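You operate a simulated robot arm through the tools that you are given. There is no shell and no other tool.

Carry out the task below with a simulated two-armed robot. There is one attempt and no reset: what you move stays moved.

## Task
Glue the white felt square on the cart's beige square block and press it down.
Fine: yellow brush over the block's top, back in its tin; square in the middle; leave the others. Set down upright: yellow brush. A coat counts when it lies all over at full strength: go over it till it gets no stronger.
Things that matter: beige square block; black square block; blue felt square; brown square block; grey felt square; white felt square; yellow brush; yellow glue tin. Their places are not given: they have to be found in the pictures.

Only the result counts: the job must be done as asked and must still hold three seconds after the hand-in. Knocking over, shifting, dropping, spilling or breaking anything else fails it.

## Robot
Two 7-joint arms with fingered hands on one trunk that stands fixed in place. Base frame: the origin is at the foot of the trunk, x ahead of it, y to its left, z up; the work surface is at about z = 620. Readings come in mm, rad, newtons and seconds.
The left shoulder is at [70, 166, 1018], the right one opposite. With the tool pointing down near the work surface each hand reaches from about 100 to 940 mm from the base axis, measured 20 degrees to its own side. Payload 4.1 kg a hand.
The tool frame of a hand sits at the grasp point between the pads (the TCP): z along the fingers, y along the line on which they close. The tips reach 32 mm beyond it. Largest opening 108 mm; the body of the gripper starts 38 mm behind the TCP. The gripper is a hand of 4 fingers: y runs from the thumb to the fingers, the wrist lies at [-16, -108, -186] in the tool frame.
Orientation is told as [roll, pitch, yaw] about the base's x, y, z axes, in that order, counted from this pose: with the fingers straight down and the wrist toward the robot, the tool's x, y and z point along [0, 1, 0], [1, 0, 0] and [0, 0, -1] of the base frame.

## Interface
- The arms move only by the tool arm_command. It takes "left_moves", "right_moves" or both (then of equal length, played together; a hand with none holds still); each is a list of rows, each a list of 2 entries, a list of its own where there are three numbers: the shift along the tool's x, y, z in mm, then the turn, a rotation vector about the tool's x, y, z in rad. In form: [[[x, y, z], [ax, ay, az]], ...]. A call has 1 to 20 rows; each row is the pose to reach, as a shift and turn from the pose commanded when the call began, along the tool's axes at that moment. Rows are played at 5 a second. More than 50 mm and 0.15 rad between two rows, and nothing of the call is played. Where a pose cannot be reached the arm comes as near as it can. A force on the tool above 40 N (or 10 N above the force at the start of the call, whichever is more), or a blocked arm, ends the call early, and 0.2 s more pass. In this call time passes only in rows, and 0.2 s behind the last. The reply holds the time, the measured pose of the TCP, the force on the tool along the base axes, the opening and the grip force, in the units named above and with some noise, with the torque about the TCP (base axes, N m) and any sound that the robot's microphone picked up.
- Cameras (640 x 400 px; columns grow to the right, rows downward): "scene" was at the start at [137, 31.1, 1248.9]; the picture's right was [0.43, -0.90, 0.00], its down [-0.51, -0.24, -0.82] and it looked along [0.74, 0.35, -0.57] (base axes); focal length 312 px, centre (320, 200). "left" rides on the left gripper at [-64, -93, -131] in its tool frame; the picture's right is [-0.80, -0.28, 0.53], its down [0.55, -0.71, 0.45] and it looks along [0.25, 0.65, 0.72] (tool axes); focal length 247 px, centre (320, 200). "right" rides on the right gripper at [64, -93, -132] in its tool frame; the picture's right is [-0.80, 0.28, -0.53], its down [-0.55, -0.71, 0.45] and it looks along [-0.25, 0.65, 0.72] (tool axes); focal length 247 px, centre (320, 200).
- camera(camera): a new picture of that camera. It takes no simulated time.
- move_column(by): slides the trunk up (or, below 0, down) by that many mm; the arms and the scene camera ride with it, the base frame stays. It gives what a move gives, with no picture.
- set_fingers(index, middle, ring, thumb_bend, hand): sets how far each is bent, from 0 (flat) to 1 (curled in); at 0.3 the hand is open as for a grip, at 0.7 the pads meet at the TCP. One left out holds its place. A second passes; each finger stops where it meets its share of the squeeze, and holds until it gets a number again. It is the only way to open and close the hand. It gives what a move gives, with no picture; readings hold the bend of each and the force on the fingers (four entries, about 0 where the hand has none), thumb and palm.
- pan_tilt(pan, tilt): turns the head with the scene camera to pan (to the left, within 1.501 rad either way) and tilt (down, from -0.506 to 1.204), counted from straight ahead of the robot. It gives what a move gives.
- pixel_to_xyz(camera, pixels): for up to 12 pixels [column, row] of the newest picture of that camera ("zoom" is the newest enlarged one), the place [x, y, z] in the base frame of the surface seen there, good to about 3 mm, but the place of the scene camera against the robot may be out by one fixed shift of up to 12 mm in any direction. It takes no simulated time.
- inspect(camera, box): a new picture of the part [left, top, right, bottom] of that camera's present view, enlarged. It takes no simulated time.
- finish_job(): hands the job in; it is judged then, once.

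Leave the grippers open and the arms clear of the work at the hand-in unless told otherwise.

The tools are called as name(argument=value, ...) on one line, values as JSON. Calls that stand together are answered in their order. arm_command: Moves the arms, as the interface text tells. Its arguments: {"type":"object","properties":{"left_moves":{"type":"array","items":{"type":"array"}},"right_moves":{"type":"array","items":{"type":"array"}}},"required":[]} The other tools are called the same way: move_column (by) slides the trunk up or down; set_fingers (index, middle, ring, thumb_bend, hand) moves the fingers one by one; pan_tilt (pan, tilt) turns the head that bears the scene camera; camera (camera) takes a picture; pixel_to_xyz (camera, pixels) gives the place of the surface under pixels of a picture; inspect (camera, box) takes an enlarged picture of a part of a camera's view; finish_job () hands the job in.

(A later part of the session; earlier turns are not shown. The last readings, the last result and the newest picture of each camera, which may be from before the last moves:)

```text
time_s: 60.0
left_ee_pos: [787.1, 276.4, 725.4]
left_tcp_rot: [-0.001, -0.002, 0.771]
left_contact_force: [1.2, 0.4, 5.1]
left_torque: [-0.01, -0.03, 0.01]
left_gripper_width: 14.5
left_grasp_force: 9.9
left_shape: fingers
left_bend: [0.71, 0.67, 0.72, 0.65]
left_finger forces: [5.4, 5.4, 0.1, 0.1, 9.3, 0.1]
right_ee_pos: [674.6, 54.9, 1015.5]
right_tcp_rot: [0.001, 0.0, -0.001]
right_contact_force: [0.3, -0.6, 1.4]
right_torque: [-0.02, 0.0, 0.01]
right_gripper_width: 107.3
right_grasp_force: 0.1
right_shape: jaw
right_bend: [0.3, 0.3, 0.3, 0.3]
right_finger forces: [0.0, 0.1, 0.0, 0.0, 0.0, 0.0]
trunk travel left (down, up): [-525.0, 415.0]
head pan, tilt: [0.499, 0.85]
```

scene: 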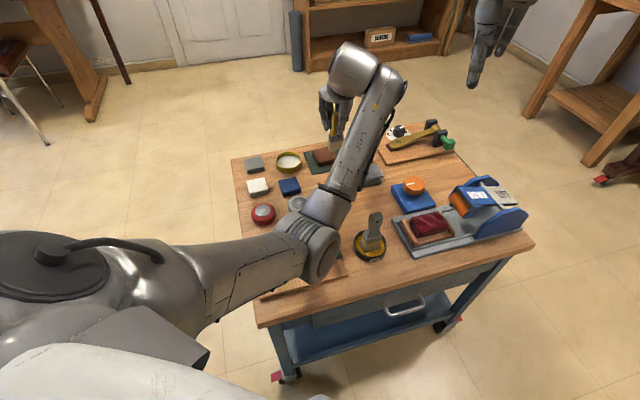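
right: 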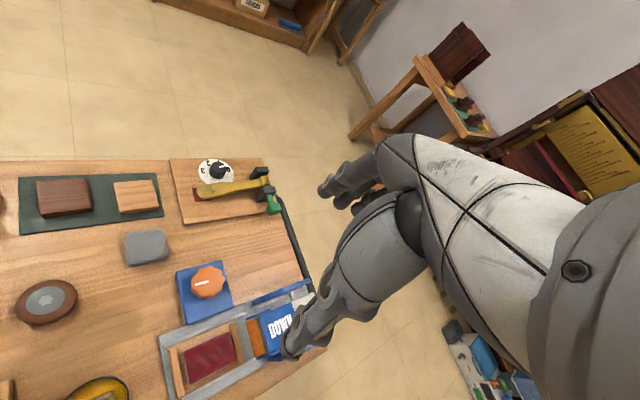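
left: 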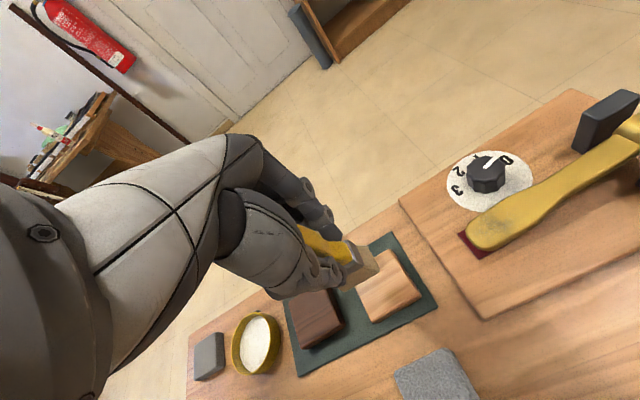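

Touching at 5 N. I make a full pass with slightly wider lanes (±13 across, ±22 along).

arm_command(left_moves=[[[0, -11, -0.2], [0, 0, 0]], [[0, -22, -0.2], [0, 0, 0]], [[13, -22, -0.2], [0, 0, 0]], [[13, -11, -0.2], [0, 0, 0]], [[13, 0, -0.2], [0, 0, 0]], [[13, 11, -0.2], [0, 0, 0]], [[13, 22, -0.2], [0, 0, 0]], [[0, 22, -0.2], [0, 0, 0]], [[-13, 22, -0.2], [0, 0, 0]], [[-13, 11, -0.2], [0, 0, 0]], [[-13, 0, -0.2], [0, 0, 0]], [[-13, -11, -0.2], [0, 0, 0]], [[-13, -22, -0.2], [0, 0, 0]], [[0, -22, -0.2], [0, 0, 0]], [[0, -11, -0.2], [0, 0, 0]], [[0, 0, -0.2], [0, 0, 0]], [[0, 11, -0.2], [0, 0, 0]], [[0, 22, -0.2], [0, 0, 0]], [[0, 11, -0.2], [0, 0, 0]], [[0, 0, -0.2], [0, 0, 0]]])

inspect(camera="left", box=[290, 190, 450, 310])

```text
time_s: 64.2
left_ee_pos: [787.9, 276.8, 725.8]
left_tcp_rot: [0.0, 0.002, 0.771]
left_contact_force: [-0.3, 0.6, 0.0]
left_torque: [0.02, -0.01, -0.01]
left_gripper_width: 15.0
left_grasp_force: 9.1
left_shape: fingers
left_bend: [0.71, 0.67, 0.72, 0.65]
left_finger forces: [4.4, 4.7, 0.0, 0.0, 9.2, 0.1]
right_ee_pos: [673.0, 56.3, 1014.4]
right_tcp_rot: [0.0, 0.0, 0.0]
right_contact_force: [1.0, 0.6, -0.4]
right_torque: [0.01, 0.03, -0.03]
right_gripper_width: 107.6
right_grasp_force: 0.1
right_shape: jaw
right_bend: [0.3, 0.3, 0.3, 0.3]
right_finger forces: [0.1, 0.1, 0.0, 0.0, 0.0, 0.0]
trunk travel left (down, up): [-525.0, 415.0]
head pan, tilt: [0.499, 0.85]
```

```text
3.33 times, centred on (370, 250) of left
```

zoom: 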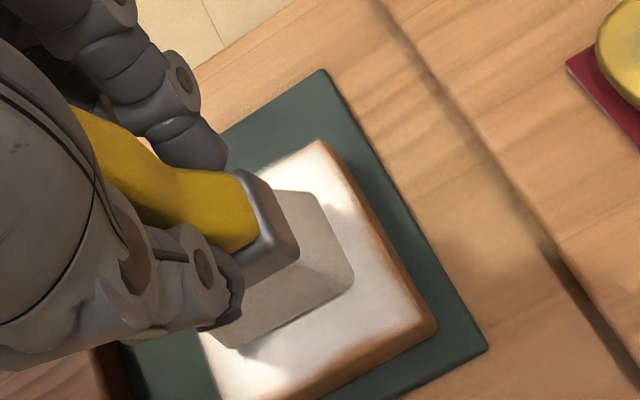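

Contact eased off by the end. I press 0.9 mm deeper and repeat the pass in the other order.

arm_command(left_moves=[[[0, 0, 0.9], [0, 0, 0]], [[0, 11, 0.9], [0, 0, 0]], [[0, 22, 0.9], [0, 0, 0]], [[-13, 22, 0.9], [0, 0, 0]], [[-13, 11, 0.9], [0, 0, 0]], [[-13, 0, 1.0], [0, 0, 0]], [[-13, -11, 1.0], [0, 0, 0]], [[-13, -22, 1.0], [0, 0, 0]], [[0, -22, 1.0], [0, 0, 0]], [[13, -22, 1.0], [0, 0, 0]], [[13, -11, 1.1], [0, 0, 0]], [[13, 0, 1.1], [0, 0, 0]], [[13, 11, 1.1], [0, 0, 0]], [[13, 22, 1.1], [0, 0, 0]], [[0, 22, 1.1], [0, 0, 0]], [[0, 11, 1.2], [0, 0, 0]], [[0, 0, 1.2], [0, 0, 0]], [[0, -11, 1.2], [0, 0, 0]], [[0, -22, 1.2], [0, 0, 0]]])

inspect(camera="left", box=[290, 190, 450, 310])

```text
time_s: 68.2
left_ee_pos: [769.7, 260.8, 725.7]
left_tcp_rot: [0.001, 0.002, 0.771]
left_contact_force: [1.0, 0.7, 6.4]
left_torque: [0.08, -0.08, 0.0]
left_gripper_width: 14.9
left_grasp_force: 10.9
left_shape: fingers
left_bend: [0.71, 0.67, 0.72, 0.65]
left_finger forces: [6.4, 6.3, 0.0, 0.0, 10.1, 0.1]
right_ee_pos: [672.5, 54.9, 1015.0]
right_tcp_rot: [-0.001, 0.0, 0.0]
right_contact_force: [0.3, 0.0, -0.1]
right_torque: [0.0, 0.01, 0.01]
right_gripper_width: 107.5
right_grasp_force: 0.1
right_shape: jaw
right_bend: [0.3, 0.3, 0.3, 0.3]
right_finger forces: [0.1, 0.0, 0.0, 0.0, 0.0, 0.0]
trunk travel left (down, up): [-525.0, 415.0]
head pan, tilt: [0.499, 0.85]
```

```text
3.33 times, centred on (370, 250) of left
```

zoom: 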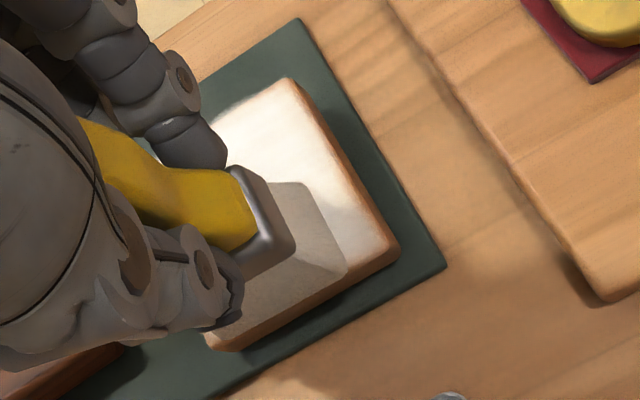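

Good contact (6.4 N). I lift and move aside to compare the coat.

arm_command(left_moves=[[[0, 0, -14], [0, 0, 0]], [[0, 0, -30], [0, 0, 0]], [[15, 6, -44], [0, 0, 0]], [[35, 12, -47], [0, 0, 0]], [[60, 18, -47], [0, 0, 0]], [[80, 22, -47], [0, 0, 0]], [[80, 22, -47], [0, 0, 0]]])

inspect(camera="left", box=[390, 180, 518, 280])

inspect(camera="left", box=[420, 210, 532, 290])

pixel_to_xyz(camera="zoom", pixels=[[220, 20], [430, 215], [150, 345], [15, 130], [290, 265], [200, 180]])

```text
time_s: 69.8
left_ee_pos: [730.9, 334.7, 770.8]
left_tcp_rot: [0.0, 0.0, 0.773]
left_contact_force: [-0.2, 1.1, -0.8]
left_torque: [0.02, -0.02, 0.03]
left_gripper_width: 15.0
left_grasp_force: 8.9
left_shape: fingers
left_bend: [0.71, 0.67, 0.72, 0.65]
left_finger forces: [4.8, 4.4, 0.1, 0.0, 9.1, 0.0]
right_ee_pos: [674.2, 56.3, 1015.1]
right_tcp_rot: [0.0, 0.001, 0.0]
right_contact_force: [1.5, 0.2, 0.2]
right_torque: [-0.01, 0.02, 0.03]
right_gripper_width: 107.5
right_grasp_force: 0.0
right_shape: jaw
right_bend: [0.3, 0.3, 0.3, 0.3]
right_finger forces: [0.1, 0.0, 0.0, 0.1, 0.0, 0.0]
trunk travel left (down, up): [-525.0, 415.0]
head pan, tilt: [0.499, 0.85]
```

```text
4.00 times, centred on (454, 230) of left
```

zoom: 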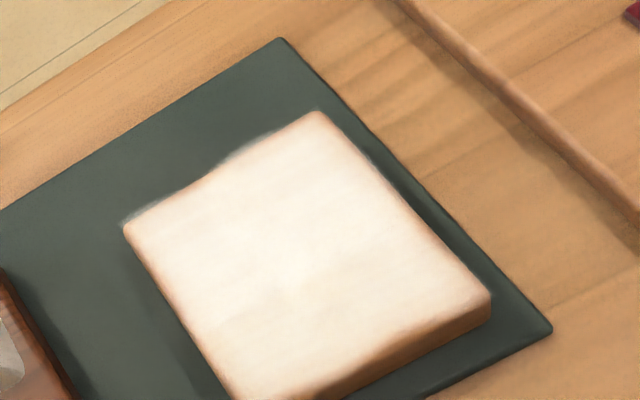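

```text
5.00 times, centred on (476, 250) of left
```

zoom: 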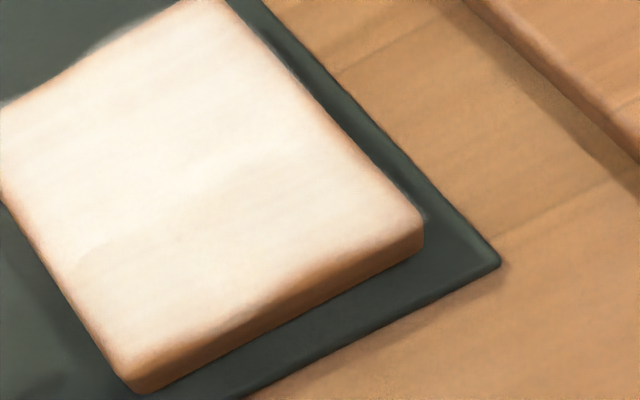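

```text
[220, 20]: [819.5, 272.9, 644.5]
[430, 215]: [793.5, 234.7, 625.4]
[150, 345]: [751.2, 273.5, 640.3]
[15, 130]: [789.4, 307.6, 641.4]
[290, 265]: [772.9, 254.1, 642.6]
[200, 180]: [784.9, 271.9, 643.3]
```

The coat looks the same as before this pass: no stronger, all over. Now I bring the brush back to its tin: over the tin's centre, then down to just above the floor.

arm_command(left_moves=[[[25, 4, 0], [0, 0, 0]], [[50, 7, 0], [0, 0, 0]], [[75, 11, 0], [0, 0, 0]], [[100, 15, 0], [0, 0, 0]], [[118.5, 17.5, 0], [0, 0, 0]], [[118.5, 17.5, 12], [0, 0, 0]], [[118.5, 17.5, 28], [0, 0, 0]], [[118.5, 17.5, 44], [0, 0, 0]], [[118.5, 17.5, 54], [0, 0, 0]], [[118.5, 17.5, 54], [0, 0, 0]]])

inspect(camera="left", box=[280, 200, 440, 320])

inspect(camera="scene", box=[310, 130, 410, 200])

```text
time_s: 72.0
left_ee_pos: [662.8, 431.7, 717.3]
left_tcp_rot: [0.001, 0.0, 0.771]
left_contact_force: [-0.2, 0.2, -0.9]
left_torque: [0.01, 0.01, -0.01]
left_gripper_width: 14.8
left_grasp_force: 9.2
left_shape: fingers
left_bend: [0.71, 0.67, 0.72, 0.65]
left_finger forces: [4.7, 4.4, 0.0, 0.0, 9.0, 0.0]
right_ee_pos: [674.0, 56.1, 1014.7]
right_tcp_rot: [-0.001, 0.001, -0.002]
right_contact_force: [-0.5, 0.2, -0.8]
right_torque: [-0.01, -0.01, -0.02]
right_gripper_width: 107.7
right_grasp_force: 0.0
right_shape: jaw
right_bend: [0.3, 0.3, 0.3, 0.3]
right_finger forces: [0.0, 0.0, 0.0, 0.0, 0.1, 0.0]
trunk travel left (down, up): [-525.0, 415.0]
head pan, tilt: [0.499, 0.85]
```

```text
3.33 times, centred on (360, 260) of left
```

zoom: 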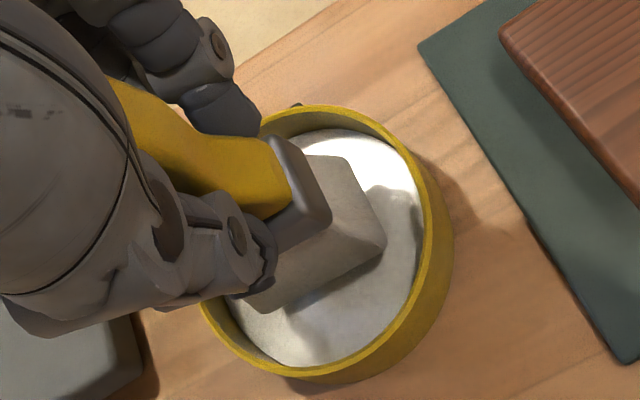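

```text
5.71 times, centred on (360, 165) of scene
```

zoom: 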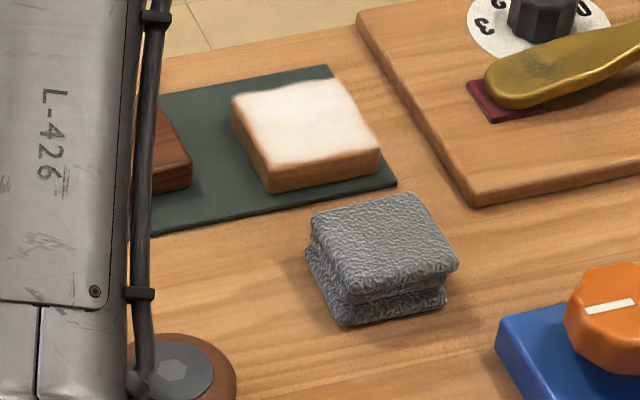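

The brush is back in the tin's middle; the block seen from the head has an even white coat. I enlarge the block more from the scene camera before letting go of the brush.

inspect(camera="scene", box=[345, 140, 385, 165])

arm_command(left_moves=[[[0, 0, 3], [0, 0, 0]], [[0, 0, 5], [0, 0, 0]], [[0, 0, 6.5], [0, 0, 0]], [[0, 0, 7.5], [0, 0, 0]], [[0, 0, 7.5], [0, 0, 0]]])

```text
16.00 times, centred on (365, 152) of scene
```

zoom: 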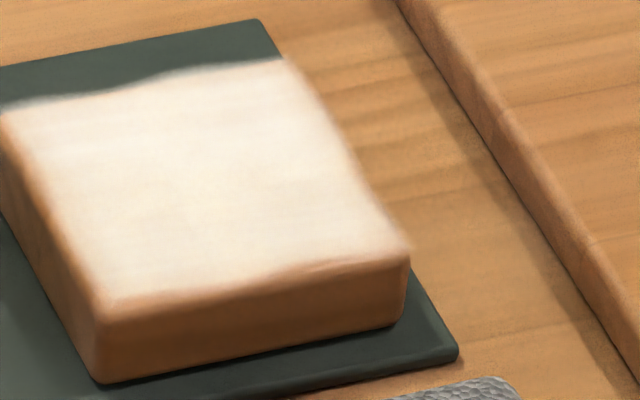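

```text
time_s: 73.2
left_ee_pos: [660.7, 432.3, 710.2]
left_tcp_rot: [0.0, -0.001, 0.773]
left_contact_force: [0.2, 0.3, -0.5]
left_torque: [-0.02, 0.01, -0.01]
left_gripper_width: 15.0
left_grasp_force: 9.4
left_shape: fingers
left_bend: [0.71, 0.67, 0.72, 0.65]
left_finger forces: [4.7, 4.4, 0.0, 0.1, 9.1, 0.0]
right_ee_pos: [674.4, 55.4, 1014.3]
right_tcp_rot: [0.0, 0.0, -0.001]
right_contact_force: [0.1, -0.1, 1.0]
right_torque: [0.02, 0.0, -0.02]
right_gripper_width: 107.5
right_grasp_force: 0.0
right_shape: jaw
right_bend: [0.3, 0.3, 0.3, 0.3]
right_finger forces: [0.1, 0.1, 0.0, 0.0, 0.1, 0.0]
trunk travel left (down, up): [-525.0, 415.0]
head pan, tilt: [0.499, 0.85]
```

The near edge and the left (tool +x) edge show a thin uncovered band, so I dip once more and go over those edges again. Lowering to contact in the tin.

arm_command(left_moves=[[[0, 0, 1], [0, 0, 0]], [[0, 0, 2], [0, 0, 0]], [[0, 0, 2], [0, 0, 0]]])

```text
time_s: 74.0
left_ee_pos: [660.8, 431.7, 708.7]
left_tcp_rot: [0.0, -0.001, 0.771]
left_contact_force: [0.6, 2.1, 6.5]
left_torque: [-0.01, 0.03, 0.04]
left_gripper_width: 15.0
left_grasp_force: 10.0
left_shape: fingers
left_bend: [0.71, 0.67, 0.72, 0.65]
left_finger forces: [5.3, 5.5, 0.0, 0.0, 9.1, 0.1]
right_ee_pos: [672.9, 54.3, 1015.6]
right_tcp_rot: [-0.001, 0.001, -0.001]
right_contact_force: [-0.3, 0.7, 0.0]
right_torque: [-0.01, 0.03, -0.04]
right_gripper_width: 107.8
right_grasp_force: 0.0
right_shape: jaw
right_bend: [0.3, 0.3, 0.3, 0.3]
right_finger forces: [0.1, 0.0, 0.0, 0.1, 0.1, 0.1]
trunk travel left (down, up): [-525.0, 415.0]
head pan, tilt: [0.499, 0.85]
```

Contact 6.5 N, dipped. I lift and move to the viewing place beside the block.

arm_command(left_moves=[[[0, 0, -8], [0, 0, 0]], [[0, 0, -18], [0, 0, 0]], [[0, 0, -30], [0, 0, 0]], [[0, 0, -44], [0, 0, 0]], [[0, 0, -56], [0, 0, 0]], [[-20, -3, -62], [0, 0, 0]], [[-45, -7, -62], [0, 0, 0]], [[-70, -10, -62], [0, 0, 0]], [[-95, -14, -62], [0, 0, 0]], [[-118.5, -17.5, -62], [0, 0, 0]], [[-118.5, -17.5, -62], [0, 0, 0]]])

inspect(camera="left", box=[400, 195, 528, 295])

```text
time_s: 76.4
left_ee_pos: [731.6, 335.0, 770.1]
left_tcp_rot: [0.0, 0.001, 0.772]
left_contact_force: [-0.2, -0.3, -0.6]
left_torque: [-0.04, -0.01, 0.02]
left_gripper_width: 15.1
left_grasp_force: 9.2
left_shape: fingers
left_bend: [0.71, 0.67, 0.72, 0.65]
left_finger forces: [4.6, 4.4, 0.1, 0.0, 9.1, 0.0]
right_ee_pos: [673.1, 55.3, 1014.5]
right_tcp_rot: [0.001, 0.0, -0.001]
right_contact_force: [-0.6, -1.2, -0.1]
right_torque: [0.01, -0.01, -0.02]
right_gripper_width: 107.7
right_grasp_force: 0.2
right_shape: jaw
right_bend: [0.3, 0.3, 0.3, 0.3]
right_finger forces: [0.0, 0.0, 0.1, 0.0, 0.0, 0.0]
trunk travel left (down, up): [-525.0, 415.0]
head pan, tilt: [0.499, 0.85]
```

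```text
4.00 times, centred on (464, 245) of left
```

zoom: 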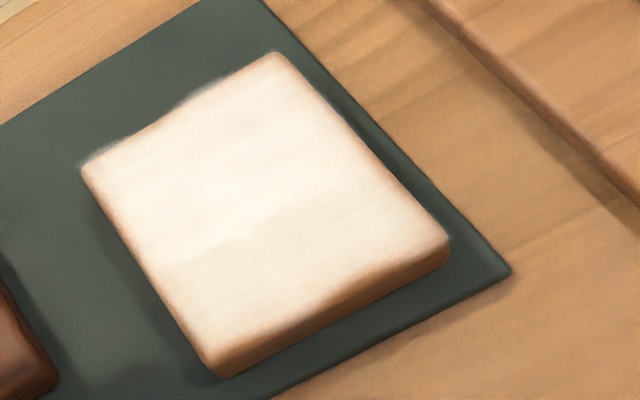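

The whole block is visible. I read points near its corners and edges: top (275,58), right (442,235), bottom (210,355), left (90,170).

pixel_to_xyz(camera="zoom", pixels=[[275, 58], [440, 232], [208, 352], [90, 170], [260, 210], [180, 110], [370, 145], [330, 290], [150, 265], [188, 118], [360, 150], [320, 285]])

```text
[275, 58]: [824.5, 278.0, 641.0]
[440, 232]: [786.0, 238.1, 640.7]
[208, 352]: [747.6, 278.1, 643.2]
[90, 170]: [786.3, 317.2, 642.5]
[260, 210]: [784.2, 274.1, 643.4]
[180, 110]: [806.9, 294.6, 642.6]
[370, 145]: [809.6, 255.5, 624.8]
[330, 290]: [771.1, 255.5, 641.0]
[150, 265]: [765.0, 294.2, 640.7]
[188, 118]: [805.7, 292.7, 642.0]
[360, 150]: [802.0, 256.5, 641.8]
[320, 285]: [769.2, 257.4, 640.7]
```

Block centre is now (786,278). I bring the brush over the near edge (tool y −25 from the centre), hover, and check where the bristle edge falls.

arm_command(left_moves=[[[-20, -8, 0], [0, 0, 0]], [[-40, -16, 0], [0, 0, 0]], [[-60, -22, 0], [0, 0, 0]], [[-78.8, -25.6, 4], [0, 0, 0]], [[-78.8, -25.6, 18], [0, 0, 0]], [[-78.8, -25.6, 32], [0, 0, 0]], [[-78.8, -25.6, 41], [0, 0, 0]], [[-78.8, -25.6, 42.5], [0, 0, 0]], [[-78.8, -25.6, 42.5], [0, 0, 0]]])

inspect(camera="left", box=[310, 200, 430, 290])

```text
time_s: 78.4
left_ee_pos: [768.5, 259.0, 728.2]
left_tcp_rot: [0.0, 0.0, 0.772]
left_contact_force: [-0.4, 0.6, -0.9]
left_torque: [-0.01, -0.04, -0.02]
left_gripper_width: 14.9
left_grasp_force: 9.5
left_shape: fingers
left_bend: [0.71, 0.67, 0.72, 0.65]
left_finger forces: [4.6, 4.4, 0.1, 0.0, 9.1, 0.0]
right_ee_pos: [673.3, 55.8, 1014.1]
right_tcp_rot: [0.0, 0.001, 0.0]
right_contact_force: [-0.7, -0.3, -0.2]
right_torque: [-0.01, 0.02, 0.04]
right_gripper_width: 107.6
right_grasp_force: 0.1
right_shape: jaw
right_bend: [0.3, 0.3, 0.3, 0.3]
right_finger forces: [0.0, 0.0, 0.0, 0.1, 0.0, 0.0]
trunk travel left (down, up): [-525.0, 415.0]
head pan, tilt: [0.499, 0.85]
```

```text
4.44 times, centred on (370, 245) of left
```

zoom: 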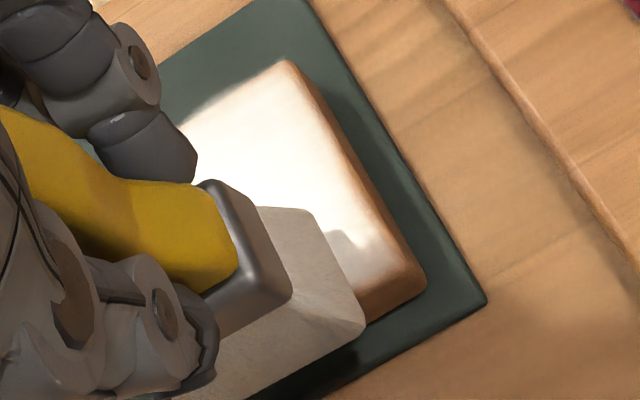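

The bristles overhang the near edge a little, good. I touch down and stroke along the near edge both ways, then along the tool +x edge.

arm_command(left_moves=[[[0, 2, 1.5], [0, 0, 0]], [[0, 2, 2.8], [0, 0, 0]], [[0, 8, 2.8], [0, 0, 0]], [[0, 0, 2.8], [0, 0, 0]], [[8, 0, 2.8], [0, 0, 0]], [[15, 0, 2.8], [0, 0, 0]], [[15, 8, 2.8], [0, 0, 0]], [[15, 0, 2.8], [0, 0, 0]], [[6, 0, 2.8], [0, 0, 0]], [[-4, 0, 2.8], [0, 0, 0]], [[-13, 0, 2.8], [0, 0, 0]], [[-13, 8, 2.8], [0, 0, 0]], [[-13, 0, 2.8], [0, 0, 0]], [[0, 0, 2.8], [0, 0, 0]], [[15, 0, 2.8], [0, 0, 0]], [[15, 11, 2.8], [0, 0, 0]], [[15, 22, 2.8], [0, 0, 0]], [[15, 33, 2.8], [0, 0, 0]], [[15, 44, 2.8], [0, 0, 0]], [[15, 46, 2.8], [0, 0, 0]]])

inspect(camera="left", box=[290, 190, 450, 310])

```text
time_s: 82.6
left_ee_pos: [790.8, 303.1, 724.6]
left_tcp_rot: [0.0, 0.0, 0.77]
left_contact_force: [-0.7, -0.1, 1.4]
left_torque: [-0.06, -0.01, 0.01]
left_gripper_width: 15.2
left_grasp_force: 8.9
left_shape: fingers
left_bend: [0.71, 0.67, 0.72, 0.65]
left_finger forces: [4.6, 4.2, 0.1, 0.1, 9.2, 0.0]
right_ee_pos: [673.4, 56.1, 1014.5]
right_tcp_rot: [0.0, 0.0, 0.0]
right_contact_force: [0.6, -0.2, -0.3]
right_torque: [0.04, 0.0, 0.01]
right_gripper_width: 107.7
right_grasp_force: 0.1
right_shape: jaw
right_bend: [0.3, 0.3, 0.3, 0.3]
right_finger forces: [0.0, 0.1, 0.0, 0.0, 0.0, 0.0]
trunk travel left (down, up): [-525.0, 415.0]
head pan, tilt: [0.499, 0.85]
```

```text
3.33 times, centred on (370, 250) of left
```

zoom: 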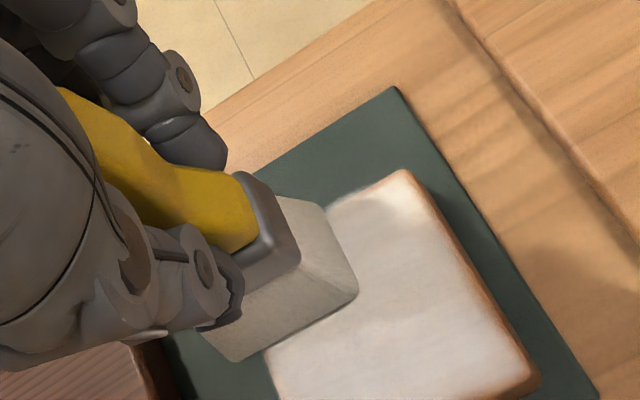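

I go on along the far edge, the other side edge, the near edge and through the middle, pressing 0.6 mm more.

arm_command(left_moves=[[[0, 0, 0.6], [0, 0, 0]], [[-10, 0, 0.7], [0, 0, 0]], [[-20, 0, 0.7], [0, 0, 0]], [[-28, 0, 0.7], [0, 0, 0]], [[-28, -11, 0.8], [0, 0, 0]], [[-28, -22, 0.8], [0, 0, 0]], [[-28, -33, 0.8], [0, 0, 0]], [[-28, -44, 0.8], [0, 0, 0]], [[-28, -48, 0.8], [0, 0, 0]], [[-18, -48, 0.8], [0, 0, 0]], [[-8, -48, 0.8], [0, 0, 0]], [[0, -48, 0.8], [0, 0, 0]], [[0, -36, 0.9], [0, 0, 0]], [[0, -24, 0.9], [0, 0, 0]], [[0, -12, 0.9], [0, 0, 0]], [[0, 0, 0.9], [0, 0, 0]], [[-14, 0, 1.0], [0, 0, 0]], [[-14, -15, 1.0], [0, 0, 0]], [[-14, -30, 1.0], [0, 0, 0]], [[-14, -45, 1.0], [0, 0, 0]]])

inspect(camera="left", box=[290, 190, 450, 310])

```text
time_s: 86.8
left_ee_pos: [768.4, 261.2, 724.2]
left_tcp_rot: [0.001, 0.0, 0.771]
left_contact_force: [1.0, 0.0, 2.0]
left_torque: [0.02, -0.03, -0.04]
left_gripper_width: 15.0
left_grasp_force: 10.0
left_shape: fingers
left_bend: [0.71, 0.67, 0.72, 0.65]
left_finger forces: [5.3, 5.4, 0.0, 0.1, 9.7, 0.0]
right_ee_pos: [674.1, 55.9, 1015.6]
right_tcp_rot: [0.0, 0.001, -0.001]
right_contact_force: [-0.5, 0.5, -0.2]
right_torque: [0.02, 0.0, 0.01]
right_gripper_width: 107.4
right_grasp_force: 0.2
right_shape: jaw
right_bend: [0.3, 0.3, 0.3, 0.3]
right_finger forces: [0.1, 0.1, 0.1, 0.0, 0.0, 0.0]
trunk travel left (down, up): [-525.0, 415.0]
head pan, tilt: [0.499, 0.85]
```

```text
3.33 times, centred on (370, 250) of left
```

zoom: 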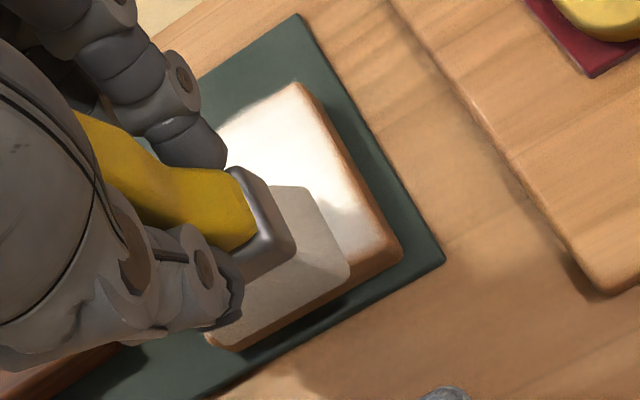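

I lift, move aside to the viewing place and compare.

arm_command(left_moves=[[[0, 0, -14], [0, 0, 0]], [[0, 0, -30], [0, 0, 0]], [[15, 6, -44], [0, 0, 0]], [[35, 12, -47], [0, 0, 0]], [[60, 18, -47], [0, 0, 0]], [[78, 22, -47], [0, 0, 0]], [[78, 22, -47], [0, 0, 0]]])

inspect(camera="left", box=[400, 195, 528, 295])

pixel_to_xyz(camera="zoom", pixels=[[275, 58], [440, 232], [208, 352], [90, 170], [260, 210]])

```text
time_s: 88.4
left_ee_pos: [729.0, 333.5, 770.0]
left_tcp_rot: [0.001, -0.001, 0.771]
left_contact_force: [-1.5, 0.3, -0.5]
left_torque: [0.0, 0.01, -0.01]
left_gripper_width: 15.2
left_grasp_force: 9.2
left_shape: fingers
left_bend: [0.71, 0.67, 0.72, 0.65]
left_finger forces: [4.8, 4.6, 0.0, 0.0, 9.3, 0.1]
right_ee_pos: [674.7, 54.1, 1014.8]
right_tcp_rot: [0.001, 0.0, -0.001]
right_contact_force: [-0.2, 0.8, 0.1]
right_torque: [-0.01, 0.0, -0.04]
right_gripper_width: 107.2
right_grasp_force: 0.0
right_shape: jaw
right_bend: [0.3, 0.3, 0.3, 0.3]
right_finger forces: [0.0, 0.0, 0.1, 0.1, 0.2, 0.1]
trunk travel left (down, up): [-525.0, 415.0]
head pan, tilt: [0.499, 0.85]
```

```text
4.00 times, centred on (464, 245) of left
```

zoom: 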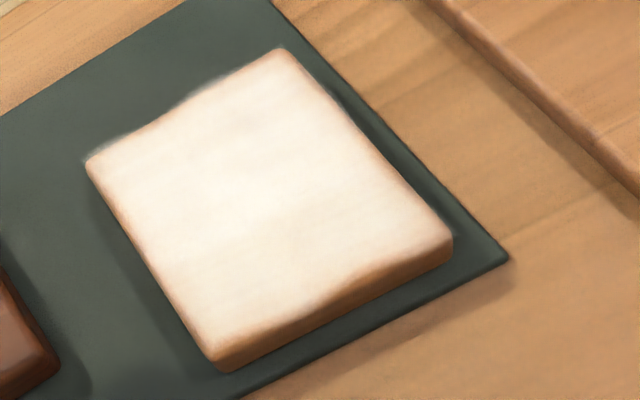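

```text
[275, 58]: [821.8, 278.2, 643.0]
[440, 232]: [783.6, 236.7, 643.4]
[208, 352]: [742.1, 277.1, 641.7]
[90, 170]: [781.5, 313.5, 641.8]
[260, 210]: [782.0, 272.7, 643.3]
```

The coat's look is unchanged, even to the shape of its soft rim: full strength all over. Now I return the brush: over the tin and down to just above its floor.

arm_command(left_moves=[[[25, 4, 0], [0, 0, 0]], [[50, 8, 0], [0, 0, 0]], [[75, 12, 0], [0, 0, 0]], [[100, 16, 0], [0, 0, 0]], [[118, 19.2, 0], [0, 0, 0]], [[118, 19.2, 12], [0, 0, 0]], [[118, 19.2, 28], [0, 0, 0]], [[118, 19.2, 44], [0, 0, 0]], [[118, 19.2, 55], [0, 0, 0]], [[118, 19.2, 59], [0, 0, 0]], [[118, 19.2, 59], [0, 0, 0]]])

inspect(camera="left", box=[280, 200, 440, 320])

```text
time_s: 90.8
left_ee_pos: [660.7, 431.4, 710.9]
left_tcp_rot: [0.0, -0.001, 0.772]
left_contact_force: [-0.2, 0.3, -1.1]
left_torque: [-0.03, 0.0, 0.0]
left_gripper_width: 15.0
left_grasp_force: 9.4
left_shape: fingers
left_bend: [0.71, 0.67, 0.72, 0.65]
left_finger forces: [4.7, 4.5, 0.0, 0.1, 9.2, 0.1]
right_ee_pos: [674.6, 54.7, 1013.1]
right_tcp_rot: [0.001, 0.001, 0.0]
right_contact_force: [0.6, -0.5, -0.1]
right_torque: [0.01, 0.02, -0.05]
right_gripper_width: 107.7
right_grasp_force: 0.1
right_shape: jaw
right_bend: [0.3, 0.3, 0.3, 0.3]
right_finger forces: [0.1, 0.0, 0.1, 0.0, 0.0, 0.0]
trunk travel left (down, up): [-525.0, 415.0]
head pan, tilt: [0.499, 0.85]
```

```text
3.33 times, centred on (360, 260) of left
```

zoom: 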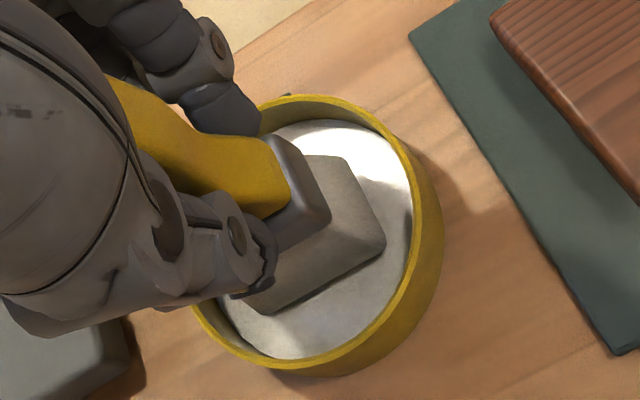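

The brush is centred in the tin and a few mm above its floor. I creep to a light contact.

arm_command(left_moves=[[[0, 0, 1.5], [0, 0, 0]], [[0, 0, 2.5], [0, 0, 0]], [[0, 0, 3.3], [0, 0, 0]], [[0, 0, 3.3], [0, 0, 0]]])

```text
time_s: 91.8
left_ee_pos: [660.7, 428.9, 707.8]
left_tcp_rot: [-0.001, 0.0, 0.774]
left_contact_force: [-0.1, -0.2, 2.1]
left_torque: [-0.01, -0.02, -0.01]
left_gripper_width: 15.1
left_grasp_force: 9.5
left_shape: fingers
left_bend: [0.71, 0.67, 0.72, 0.65]
left_finger forces: [4.9, 4.7, 0.0, 0.0, 9.2, 0.0]
right_ee_pos: [673.9, 56.3, 1013.4]
right_tcp_rot: [0.0, 0.001, 0.0]
right_contact_force: [-0.4, -0.5, -0.2]
right_torque: [-0.02, 0.0, -0.03]
right_gripper_width: 107.7
right_grasp_force: 0.0
right_shape: jaw
right_bend: [0.3, 0.3, 0.3, 0.3]
right_finger forces: [0.0, 0.1, 0.1, 0.1, 0.0, 0.1]
trunk travel left (down, up): [-525.0, 415.0]
head pan, tilt: [0.499, 0.85]
```

Light contact 2.1 N: the brush stands on the tin's floor. I open the fingers slightly and evenly first.

set_fingers(hand="left", index=0.62, middle=0.61, ring=0.62, thumb_bend=0.59)

inspect(camera="left", box=[280, 200, 440, 320])

```text
time_s: 92.8
left_ee_pos: [661.0, 430.8, 708.5]
left_tcp_rot: [0.001, 0.0, 0.772]
left_contact_force: [0.7, -0.8, 0.0]
left_torque: [-0.02, -0.01, -0.01]
left_gripper_width: 27.2
left_grasp_force: 0.1
left_shape: fingers
left_bend: [0.62, 0.61, 0.62, 0.59]
left_finger forces: [0.0, 0.1, 0.0, 0.1, 0.0, 0.1]
right_ee_pos: [673.3, 55.6, 1014.5]
right_tcp_rot: [-0.002, 0.001, -0.001]
right_contact_force: [-0.8, 0.6, -0.1]
right_torque: [0.0, -0.02, 0.01]
right_gripper_width: 107.3
right_grasp_force: 0.0
right_shape: jaw
right_bend: [0.3, 0.3, 0.3, 0.3]
right_finger forces: [0.0, 0.0, 0.0, 0.0, 0.0, 0.0]
trunk travel left (down, up): [-525.0, 415.0]
head pan, tilt: [0.499, 0.85]
```

```text
3.33 times, centred on (360, 260) of left
```

zoom: 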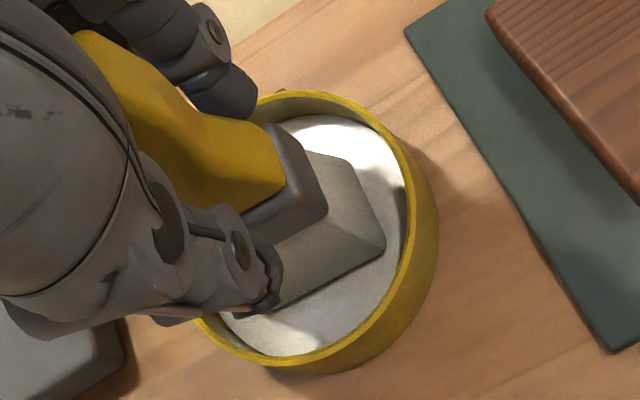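

No forces, the brush still stands. I open fully.

set_fingers(hand="left", index=0.3, middle=0.3, ring=0.3, thumb_bend=0.3)

inspect(camera="left", box=[280, 180, 440, 300])

```text
time_s: 93.8
left_ee_pos: [661.6, 431.6, 709.2]
left_tcp_rot: [-0.001, -0.002, 0.771]
left_contact_force: [0.0, 0.2, -0.2]
left_torque: [0.0, -0.04, 0.04]
left_gripper_width: 108.2
left_grasp_force: 0.0
left_shape: fingers
left_bend: [0.3, 0.3, 0.3, 0.3]
left_finger forces: [0.0, 0.0, 0.0, 0.1, 0.1, 0.1]
right_ee_pos: [674.8, 55.5, 1013.0]
right_tcp_rot: [0.0, 0.002, 0.0]
right_contact_force: [-0.1, 0.3, -1.2]
right_torque: [0.0, -0.02, 0.01]
right_gripper_width: 107.5
right_grasp_force: 0.0
right_shape: jaw
right_bend: [0.3, 0.3, 0.3, 0.3]
right_finger forces: [0.0, 0.0, 0.0, 0.0, 0.0, 0.0]
trunk travel left (down, up): [-525.0, 415.0]
head pan, tilt: [0.499, 0.85]
```

```text
3.33 times, centred on (360, 240) of left
```

zoom: 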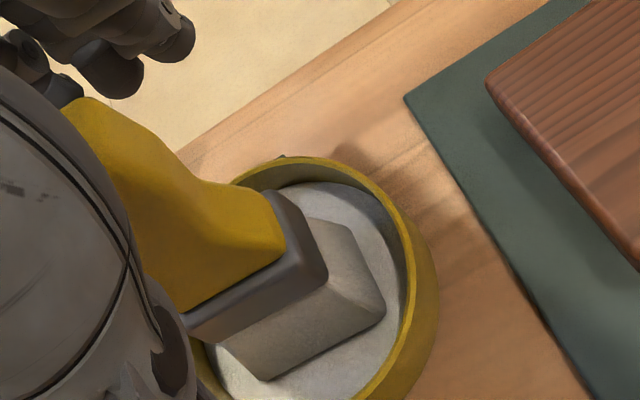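

The brush stands by itself. I raise the hand straight up 100 mm.

arm_command(left_moves=[[[0, 0, -8], [0, 0, 0]], [[0, 0, -20], [0, 0, 0]], [[0, 0, -36], [0, 0, 0]], [[0, 0, -54], [0, 0, 0]], [[0, 0, -74], [0, 0, 0]], [[0, 0, -92], [0, 0, 0]], [[0, 0, -105], [0, 0, 0]], [[0, 0, -105], [0, 0, 0]]])

camera(camera="left")

inspect(camera="left", box=[320, 230, 448, 330])

pixel_to_xyz(camera="zoom", pixels=[[150, 120], [195, 85], [230, 110], [300, 250], [390, 200]])

```text
time_s: 95.6
left_ee_pos: [661.2, 430.6, 813.0]
left_tcp_rot: [-0.001, 0.0, 0.769]
left_contact_force: [-0.7, -0.5, -0.1]
left_torque: [-0.01, 0.02, -0.01]
left_gripper_width: 108.3
left_grasp_force: 0.1
left_shape: fingers
left_bend: [0.3, 0.3, 0.3, 0.3]
left_finger forces: [0.1, 0.0, 0.0, 0.1, 0.0, 0.0]
right_ee_pos: [674.4, 55.5, 1014.8]
right_tcp_rot: [0.0, -0.001, 0.001]
right_contact_force: [0.1, -1.1, -0.6]
right_torque: [-0.01, -0.01, 0.02]
right_gripper_width: 107.2
right_grasp_force: 0.1
right_shape: jaw
right_bend: [0.3, 0.3, 0.3, 0.3]
right_finger forces: [0.0, 0.0, 0.0, 0.0, 0.0, 0.0]
trunk travel left (down, up): [-525.0, 415.0]
head pan, tilt: [0.499, 0.85]
```

```text
taken
```

left: 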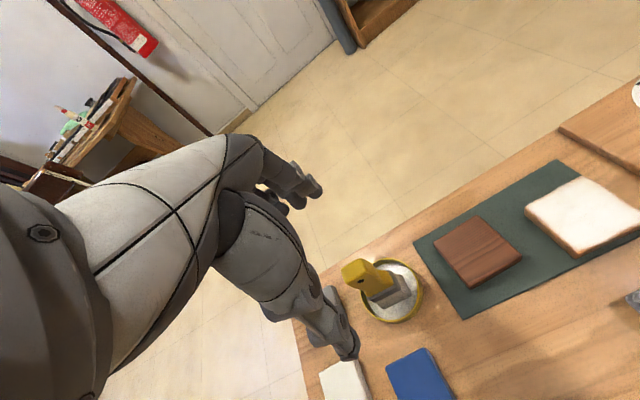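

```text
4.00 times, centred on (384, 280) of left
```

zoom: 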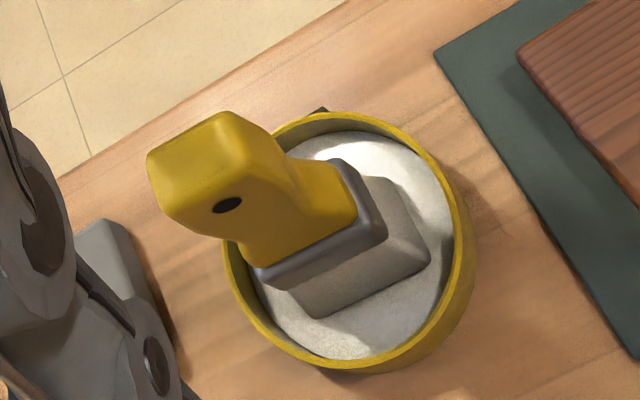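

```text
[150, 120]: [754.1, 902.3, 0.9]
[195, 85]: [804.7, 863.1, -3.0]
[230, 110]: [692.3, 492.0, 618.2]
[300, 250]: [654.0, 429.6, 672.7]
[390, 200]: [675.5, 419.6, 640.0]
```

The brush stands upright in its tin. Next I measure the coated block from this free view around (583,215).

inspect(camera="left", box=[512, 165, 640, 265])

pixel_to_xyz(camera="zoom", pixels=[[330, 60], [615, 205], [285, 330], [75, 195], [340, 200]])

```text
4.00 times, centred on (576, 215) of left
```

zoom: 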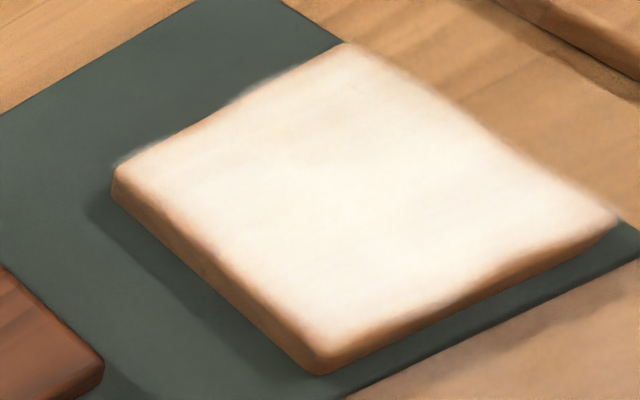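

```text
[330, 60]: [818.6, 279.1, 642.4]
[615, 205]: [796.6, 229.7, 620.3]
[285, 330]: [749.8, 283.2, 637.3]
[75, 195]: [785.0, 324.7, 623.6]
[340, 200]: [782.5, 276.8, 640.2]
```

I read corner points more exactly: (347,52), (598,222), (318,345), (122,172).

pixel_to_xyz(camera="zoom", pixels=[[347, 52], [600, 222], [318, 345], [122, 172], [348, 48], [606, 224], [318, 350], [117, 170]])

```text
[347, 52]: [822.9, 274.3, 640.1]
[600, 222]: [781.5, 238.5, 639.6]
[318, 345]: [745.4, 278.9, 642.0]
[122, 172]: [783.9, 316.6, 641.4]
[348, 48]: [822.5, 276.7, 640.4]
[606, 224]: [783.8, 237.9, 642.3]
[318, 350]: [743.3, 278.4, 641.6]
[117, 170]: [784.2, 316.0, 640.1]
```

Block centre now about (783.5,277), edges at about 43–44°. I move the open hand above the white felt at (540,453), staying high.

arm_command(left_moves=[[[20, -14, -5], [0, 0, 0]], [[40, -29, -5], [0, 0, 0]], [[60, -43, -5], [0, 0, 0]], [[80, -58, -5], [0, 0, 0]], [[99.7, -71.9, 0], [0, 0, 0]], [[99.7, -71.9, 0], [0, 0, 0]]])

camera(camera="left")

inspect(camera="left", box=[320, 240, 448, 340])

```text
time_s: 97.0
left_ee_pos: [540.0, 451.3, 813.9]
left_tcp_rot: [0.001, 0.0, 0.77]
left_contact_force: [1.2, -0.3, 0.5]
left_torque: [0.01, -0.02, -0.01]
left_gripper_width: 108.1
left_grasp_force: 0.0
left_shape: fingers
left_bend: [0.3, 0.3, 0.3, 0.3]
left_finger forces: [0.0, 0.0, 0.0, 0.0, 0.0, 0.0]
right_ee_pos: [673.5, 55.7, 1014.4]
right_tcp_rot: [0.001, -0.001, -0.001]
right_contact_force: [0.0, -0.5, -0.2]
right_torque: [0.02, 0.03, -0.02]
right_gripper_width: 107.4
right_grasp_force: 0.2
right_shape: jaw
right_bend: [0.3, 0.3, 0.3, 0.3]
right_finger forces: [0.1, 0.0, 0.1, 0.1, 0.0, 0.1]
trunk travel left (down, up): [-525.0, 415.0]
head pan, tilt: [0.499, 0.85]
```

```text
taken
```

left: 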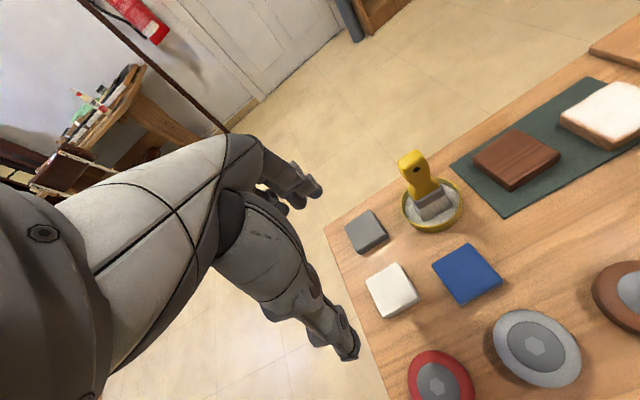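

```text
4.00 times, centred on (384, 290) of left
```

zoom: 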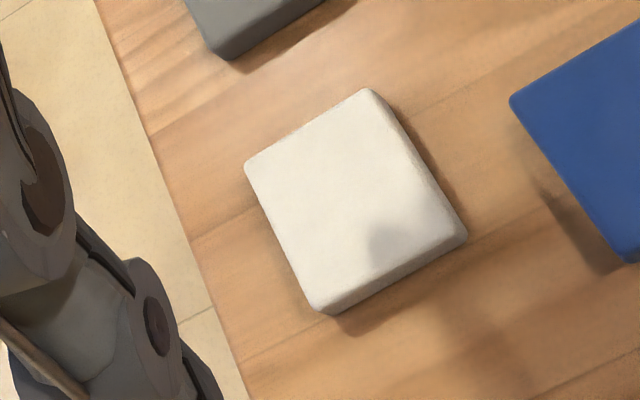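

The white felt is clearly seen, corners about (250,167), (368,93), (457,226), (316,299). I read those and the neighbours' nearest edges.

pixel_to_xyz(camera="zoom", pixels=[[252, 168], [367, 95], [453, 224], [318, 296], [350, 195], [300, 230], [410, 150], [515, 105], [628, 255], [220, 50], [300, 15], [318, 310]])

```text
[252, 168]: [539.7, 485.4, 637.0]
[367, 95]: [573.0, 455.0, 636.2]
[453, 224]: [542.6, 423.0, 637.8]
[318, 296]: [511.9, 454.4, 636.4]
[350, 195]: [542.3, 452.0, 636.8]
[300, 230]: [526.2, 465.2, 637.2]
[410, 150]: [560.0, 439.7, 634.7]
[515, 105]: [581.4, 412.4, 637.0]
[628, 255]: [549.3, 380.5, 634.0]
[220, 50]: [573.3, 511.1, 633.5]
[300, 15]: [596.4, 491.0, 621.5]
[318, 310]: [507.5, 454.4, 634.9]
```

White felt centre (541.8,454.4), about 45 mm square, turned 46.6°, top z 636.7. The grey felt's face is only 62 mm from its centre, so I first narrow the fingers to about 75 mm so they fit between.

set_fingers(hand="left", index=0.43, middle=0.43, ring=0.43, thumb_bend=0.43)

arm_command(left_moves=[[[0.5, 3, 20], [0, 0, -0.042]], [[0.5, 3, 45], [0, 0, -0.042]], [[0.5, 3, 70], [0, 0, -0.042]], [[0.5, 3, 90], [0, 0, -0.042]], [[0.5, 3, 105], [0, 0, -0.042]], [[0.5, 3, 105], [0, 0, -0.042]]])

camera(camera="left")

inspect(camera="scene", box=[220, 130, 320, 210])

```text
time_s: 98.0
left_ee_pos: [539.3, 452.5, 815.7]
left_tcp_rot: [0.0, 0.001, 0.771]
left_contact_force: [0.3, 0.2, -0.7]
left_torque: [0.01, -0.03, 0.03]
left_gripper_width: 75.1
left_grasp_force: 0.1
left_shape: fingers
left_bend: [0.43, 0.43, 0.43, 0.43]
left_finger forces: [0.0, 0.0, 0.1, 0.0, 0.1, 0.0]
right_ee_pos: [672.9, 55.8, 1014.3]
right_tcp_rot: [-0.001, 0.0, 0.0]
right_contact_force: [0.3, 0.1, 0.5]
right_torque: [-0.02, 0.0, -0.02]
right_gripper_width: 107.9
right_grasp_force: 0.0
right_shape: jaw
right_bend: [0.3, 0.3, 0.3, 0.3]
right_finger forces: [0.1, 0.1, 0.0, 0.0, 0.1, 0.1]
trunk travel left (down, up): [-525.0, 415.0]
head pan, tilt: [0.499, 0.85]
```

```text
time_s: 99.4
left_ee_pos: [542.1, 454.7, 710.2]
left_tcp_rot: [0.001, 0.0, 0.813]
left_contact_force: [0.7, -0.4, 0.4]
left_torque: [-0.02, -0.03, -0.03]
left_gripper_width: 74.9
left_grasp_force: 0.0
left_shape: fingers
left_bend: [0.43, 0.43, 0.43, 0.43]
left_finger forces: [0.1, 0.0, 0.1, 0.0, 0.1, 0.1]
right_ee_pos: [675.2, 56.2, 1014.0]
right_tcp_rot: [0.001, -0.001, 0.002]
right_contact_force: [-1.0, 0.6, 0.4]
right_torque: [-0.02, 0.0, 0.01]
right_gripper_width: 107.6
right_grasp_force: 0.0
right_shape: jaw
right_bend: [0.3, 0.3, 0.3, 0.3]
right_finger forces: [0.0, 0.0, 0.0, 0.0, 0.0, 0.0]
trunk travel left (down, up): [-525.0, 415.0]
head pan, tilt: [0.499, 0.85]
```

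```text
taken
```

left: 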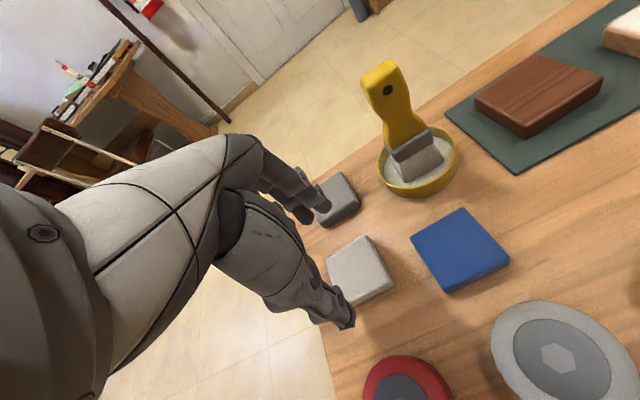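

```text
5.00 times, centred on (270, 170) of scene
```

zoom: 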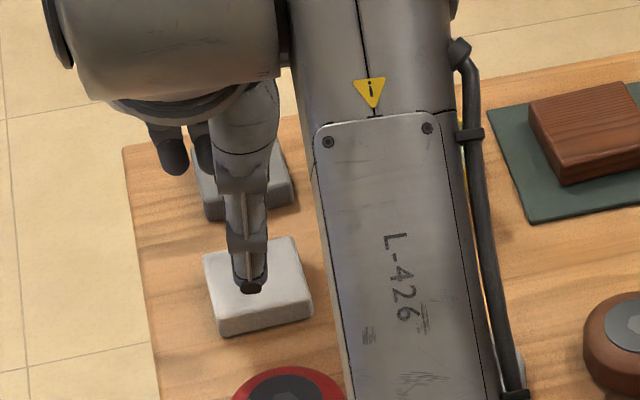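

I check where the fingertips and the thumb tip really are relative to the felts, by reading pixels on them.

inspect(camera="left", box=[240, 150, 400, 340])

pixel_to_xyz(camera="left", pixels=[[325, 205], [318, 196], [307, 215], [348, 322], [340, 310], [320, 318], [345, 285], [322, 210], [302, 218], [290, 190], [352, 318], [300, 320]])

```text
2.11 times, centred on (320, 245) of left
```

zoom: 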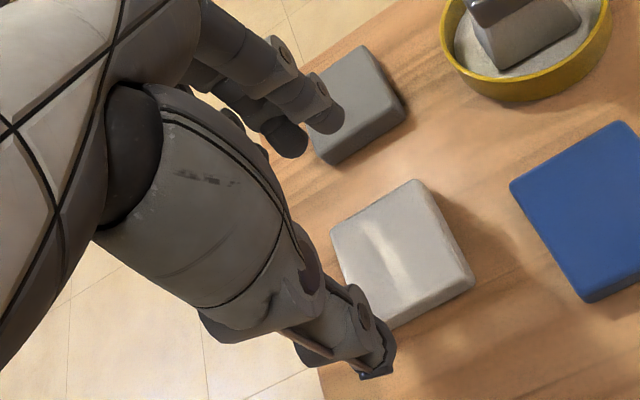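

```text
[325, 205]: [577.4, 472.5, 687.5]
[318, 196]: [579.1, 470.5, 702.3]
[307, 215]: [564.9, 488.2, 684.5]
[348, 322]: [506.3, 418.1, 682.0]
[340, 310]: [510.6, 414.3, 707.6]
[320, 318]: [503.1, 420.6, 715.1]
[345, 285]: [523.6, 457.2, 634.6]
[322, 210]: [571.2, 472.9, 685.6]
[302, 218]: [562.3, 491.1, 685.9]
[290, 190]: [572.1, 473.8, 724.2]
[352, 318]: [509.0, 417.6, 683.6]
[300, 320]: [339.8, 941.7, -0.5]
```

The tips stand at about ±37 mm from the TCP and z ≈ 680; outer finger side about 50 mm, so clear of the grey felt (62 mm) and of the red weight. I descend to TCP z ≈ 657 so the tips end about 5 mm above the table.

arm_command(left_moves=[[[0, 0, 12], [0, 0, 0]], [[0, 0, 24], [0, 0, 0]], [[0, 0, 35], [0, 0, 0]], [[0, 0, 44], [0, 0, 0]], [[0, 0, 50], [0, 0, 0]], [[0, 0, 50], [0, 0, 0]]])

inspect(camera="left", box=[240, 150, 400, 340])

pixel_to_xyz(camera="left", pixels=[[325, 205], [307, 215], [348, 322], [352, 318], [340, 260]])

```text
time_s: 100.8
left_ee_pos: [542.5, 454.2, 659.3]
left_tcp_rot: [0.0, 0.001, 0.813]
left_contact_force: [0.7, 0.7, 0.4]
left_torque: [-0.02, 0.02, 0.04]
left_gripper_width: 74.9
left_grasp_force: 0.1
left_shape: fingers
left_bend: [0.43, 0.43, 0.43, 0.43]
left_finger forces: [0.0, 0.1, 0.1, 0.0, 0.0, 0.0]
right_ee_pos: [673.2, 56.1, 1014.3]
right_tcp_rot: [-0.001, -0.001, -0.001]
right_contact_force: [0.3, 0.7, 0.2]
right_torque: [-0.02, -0.03, 0.02]
right_gripper_width: 107.7
right_grasp_force: 0.2
right_shape: jaw
right_bend: [0.3, 0.3, 0.3, 0.3]
right_finger forces: [0.0, 0.0, 0.1, 0.1, 0.0, 0.1]
trunk travel left (down, up): [-525.0, 415.0]
head pan, tilt: [0.499, 0.85]
```

```text
2.11 times, centred on (320, 245) of left
```

zoom: 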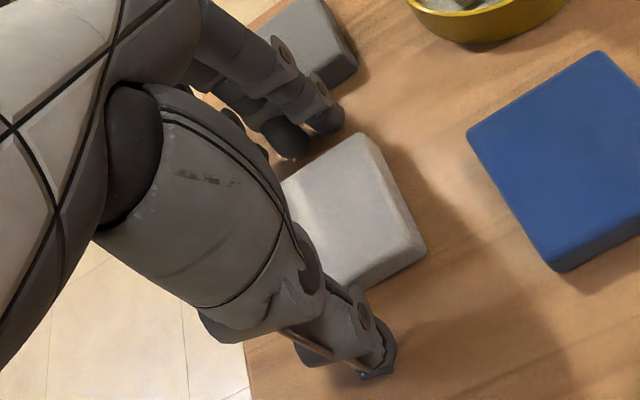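

```text
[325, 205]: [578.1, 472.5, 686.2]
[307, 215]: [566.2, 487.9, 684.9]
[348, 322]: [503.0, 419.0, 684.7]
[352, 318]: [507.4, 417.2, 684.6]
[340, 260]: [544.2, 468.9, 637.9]
```

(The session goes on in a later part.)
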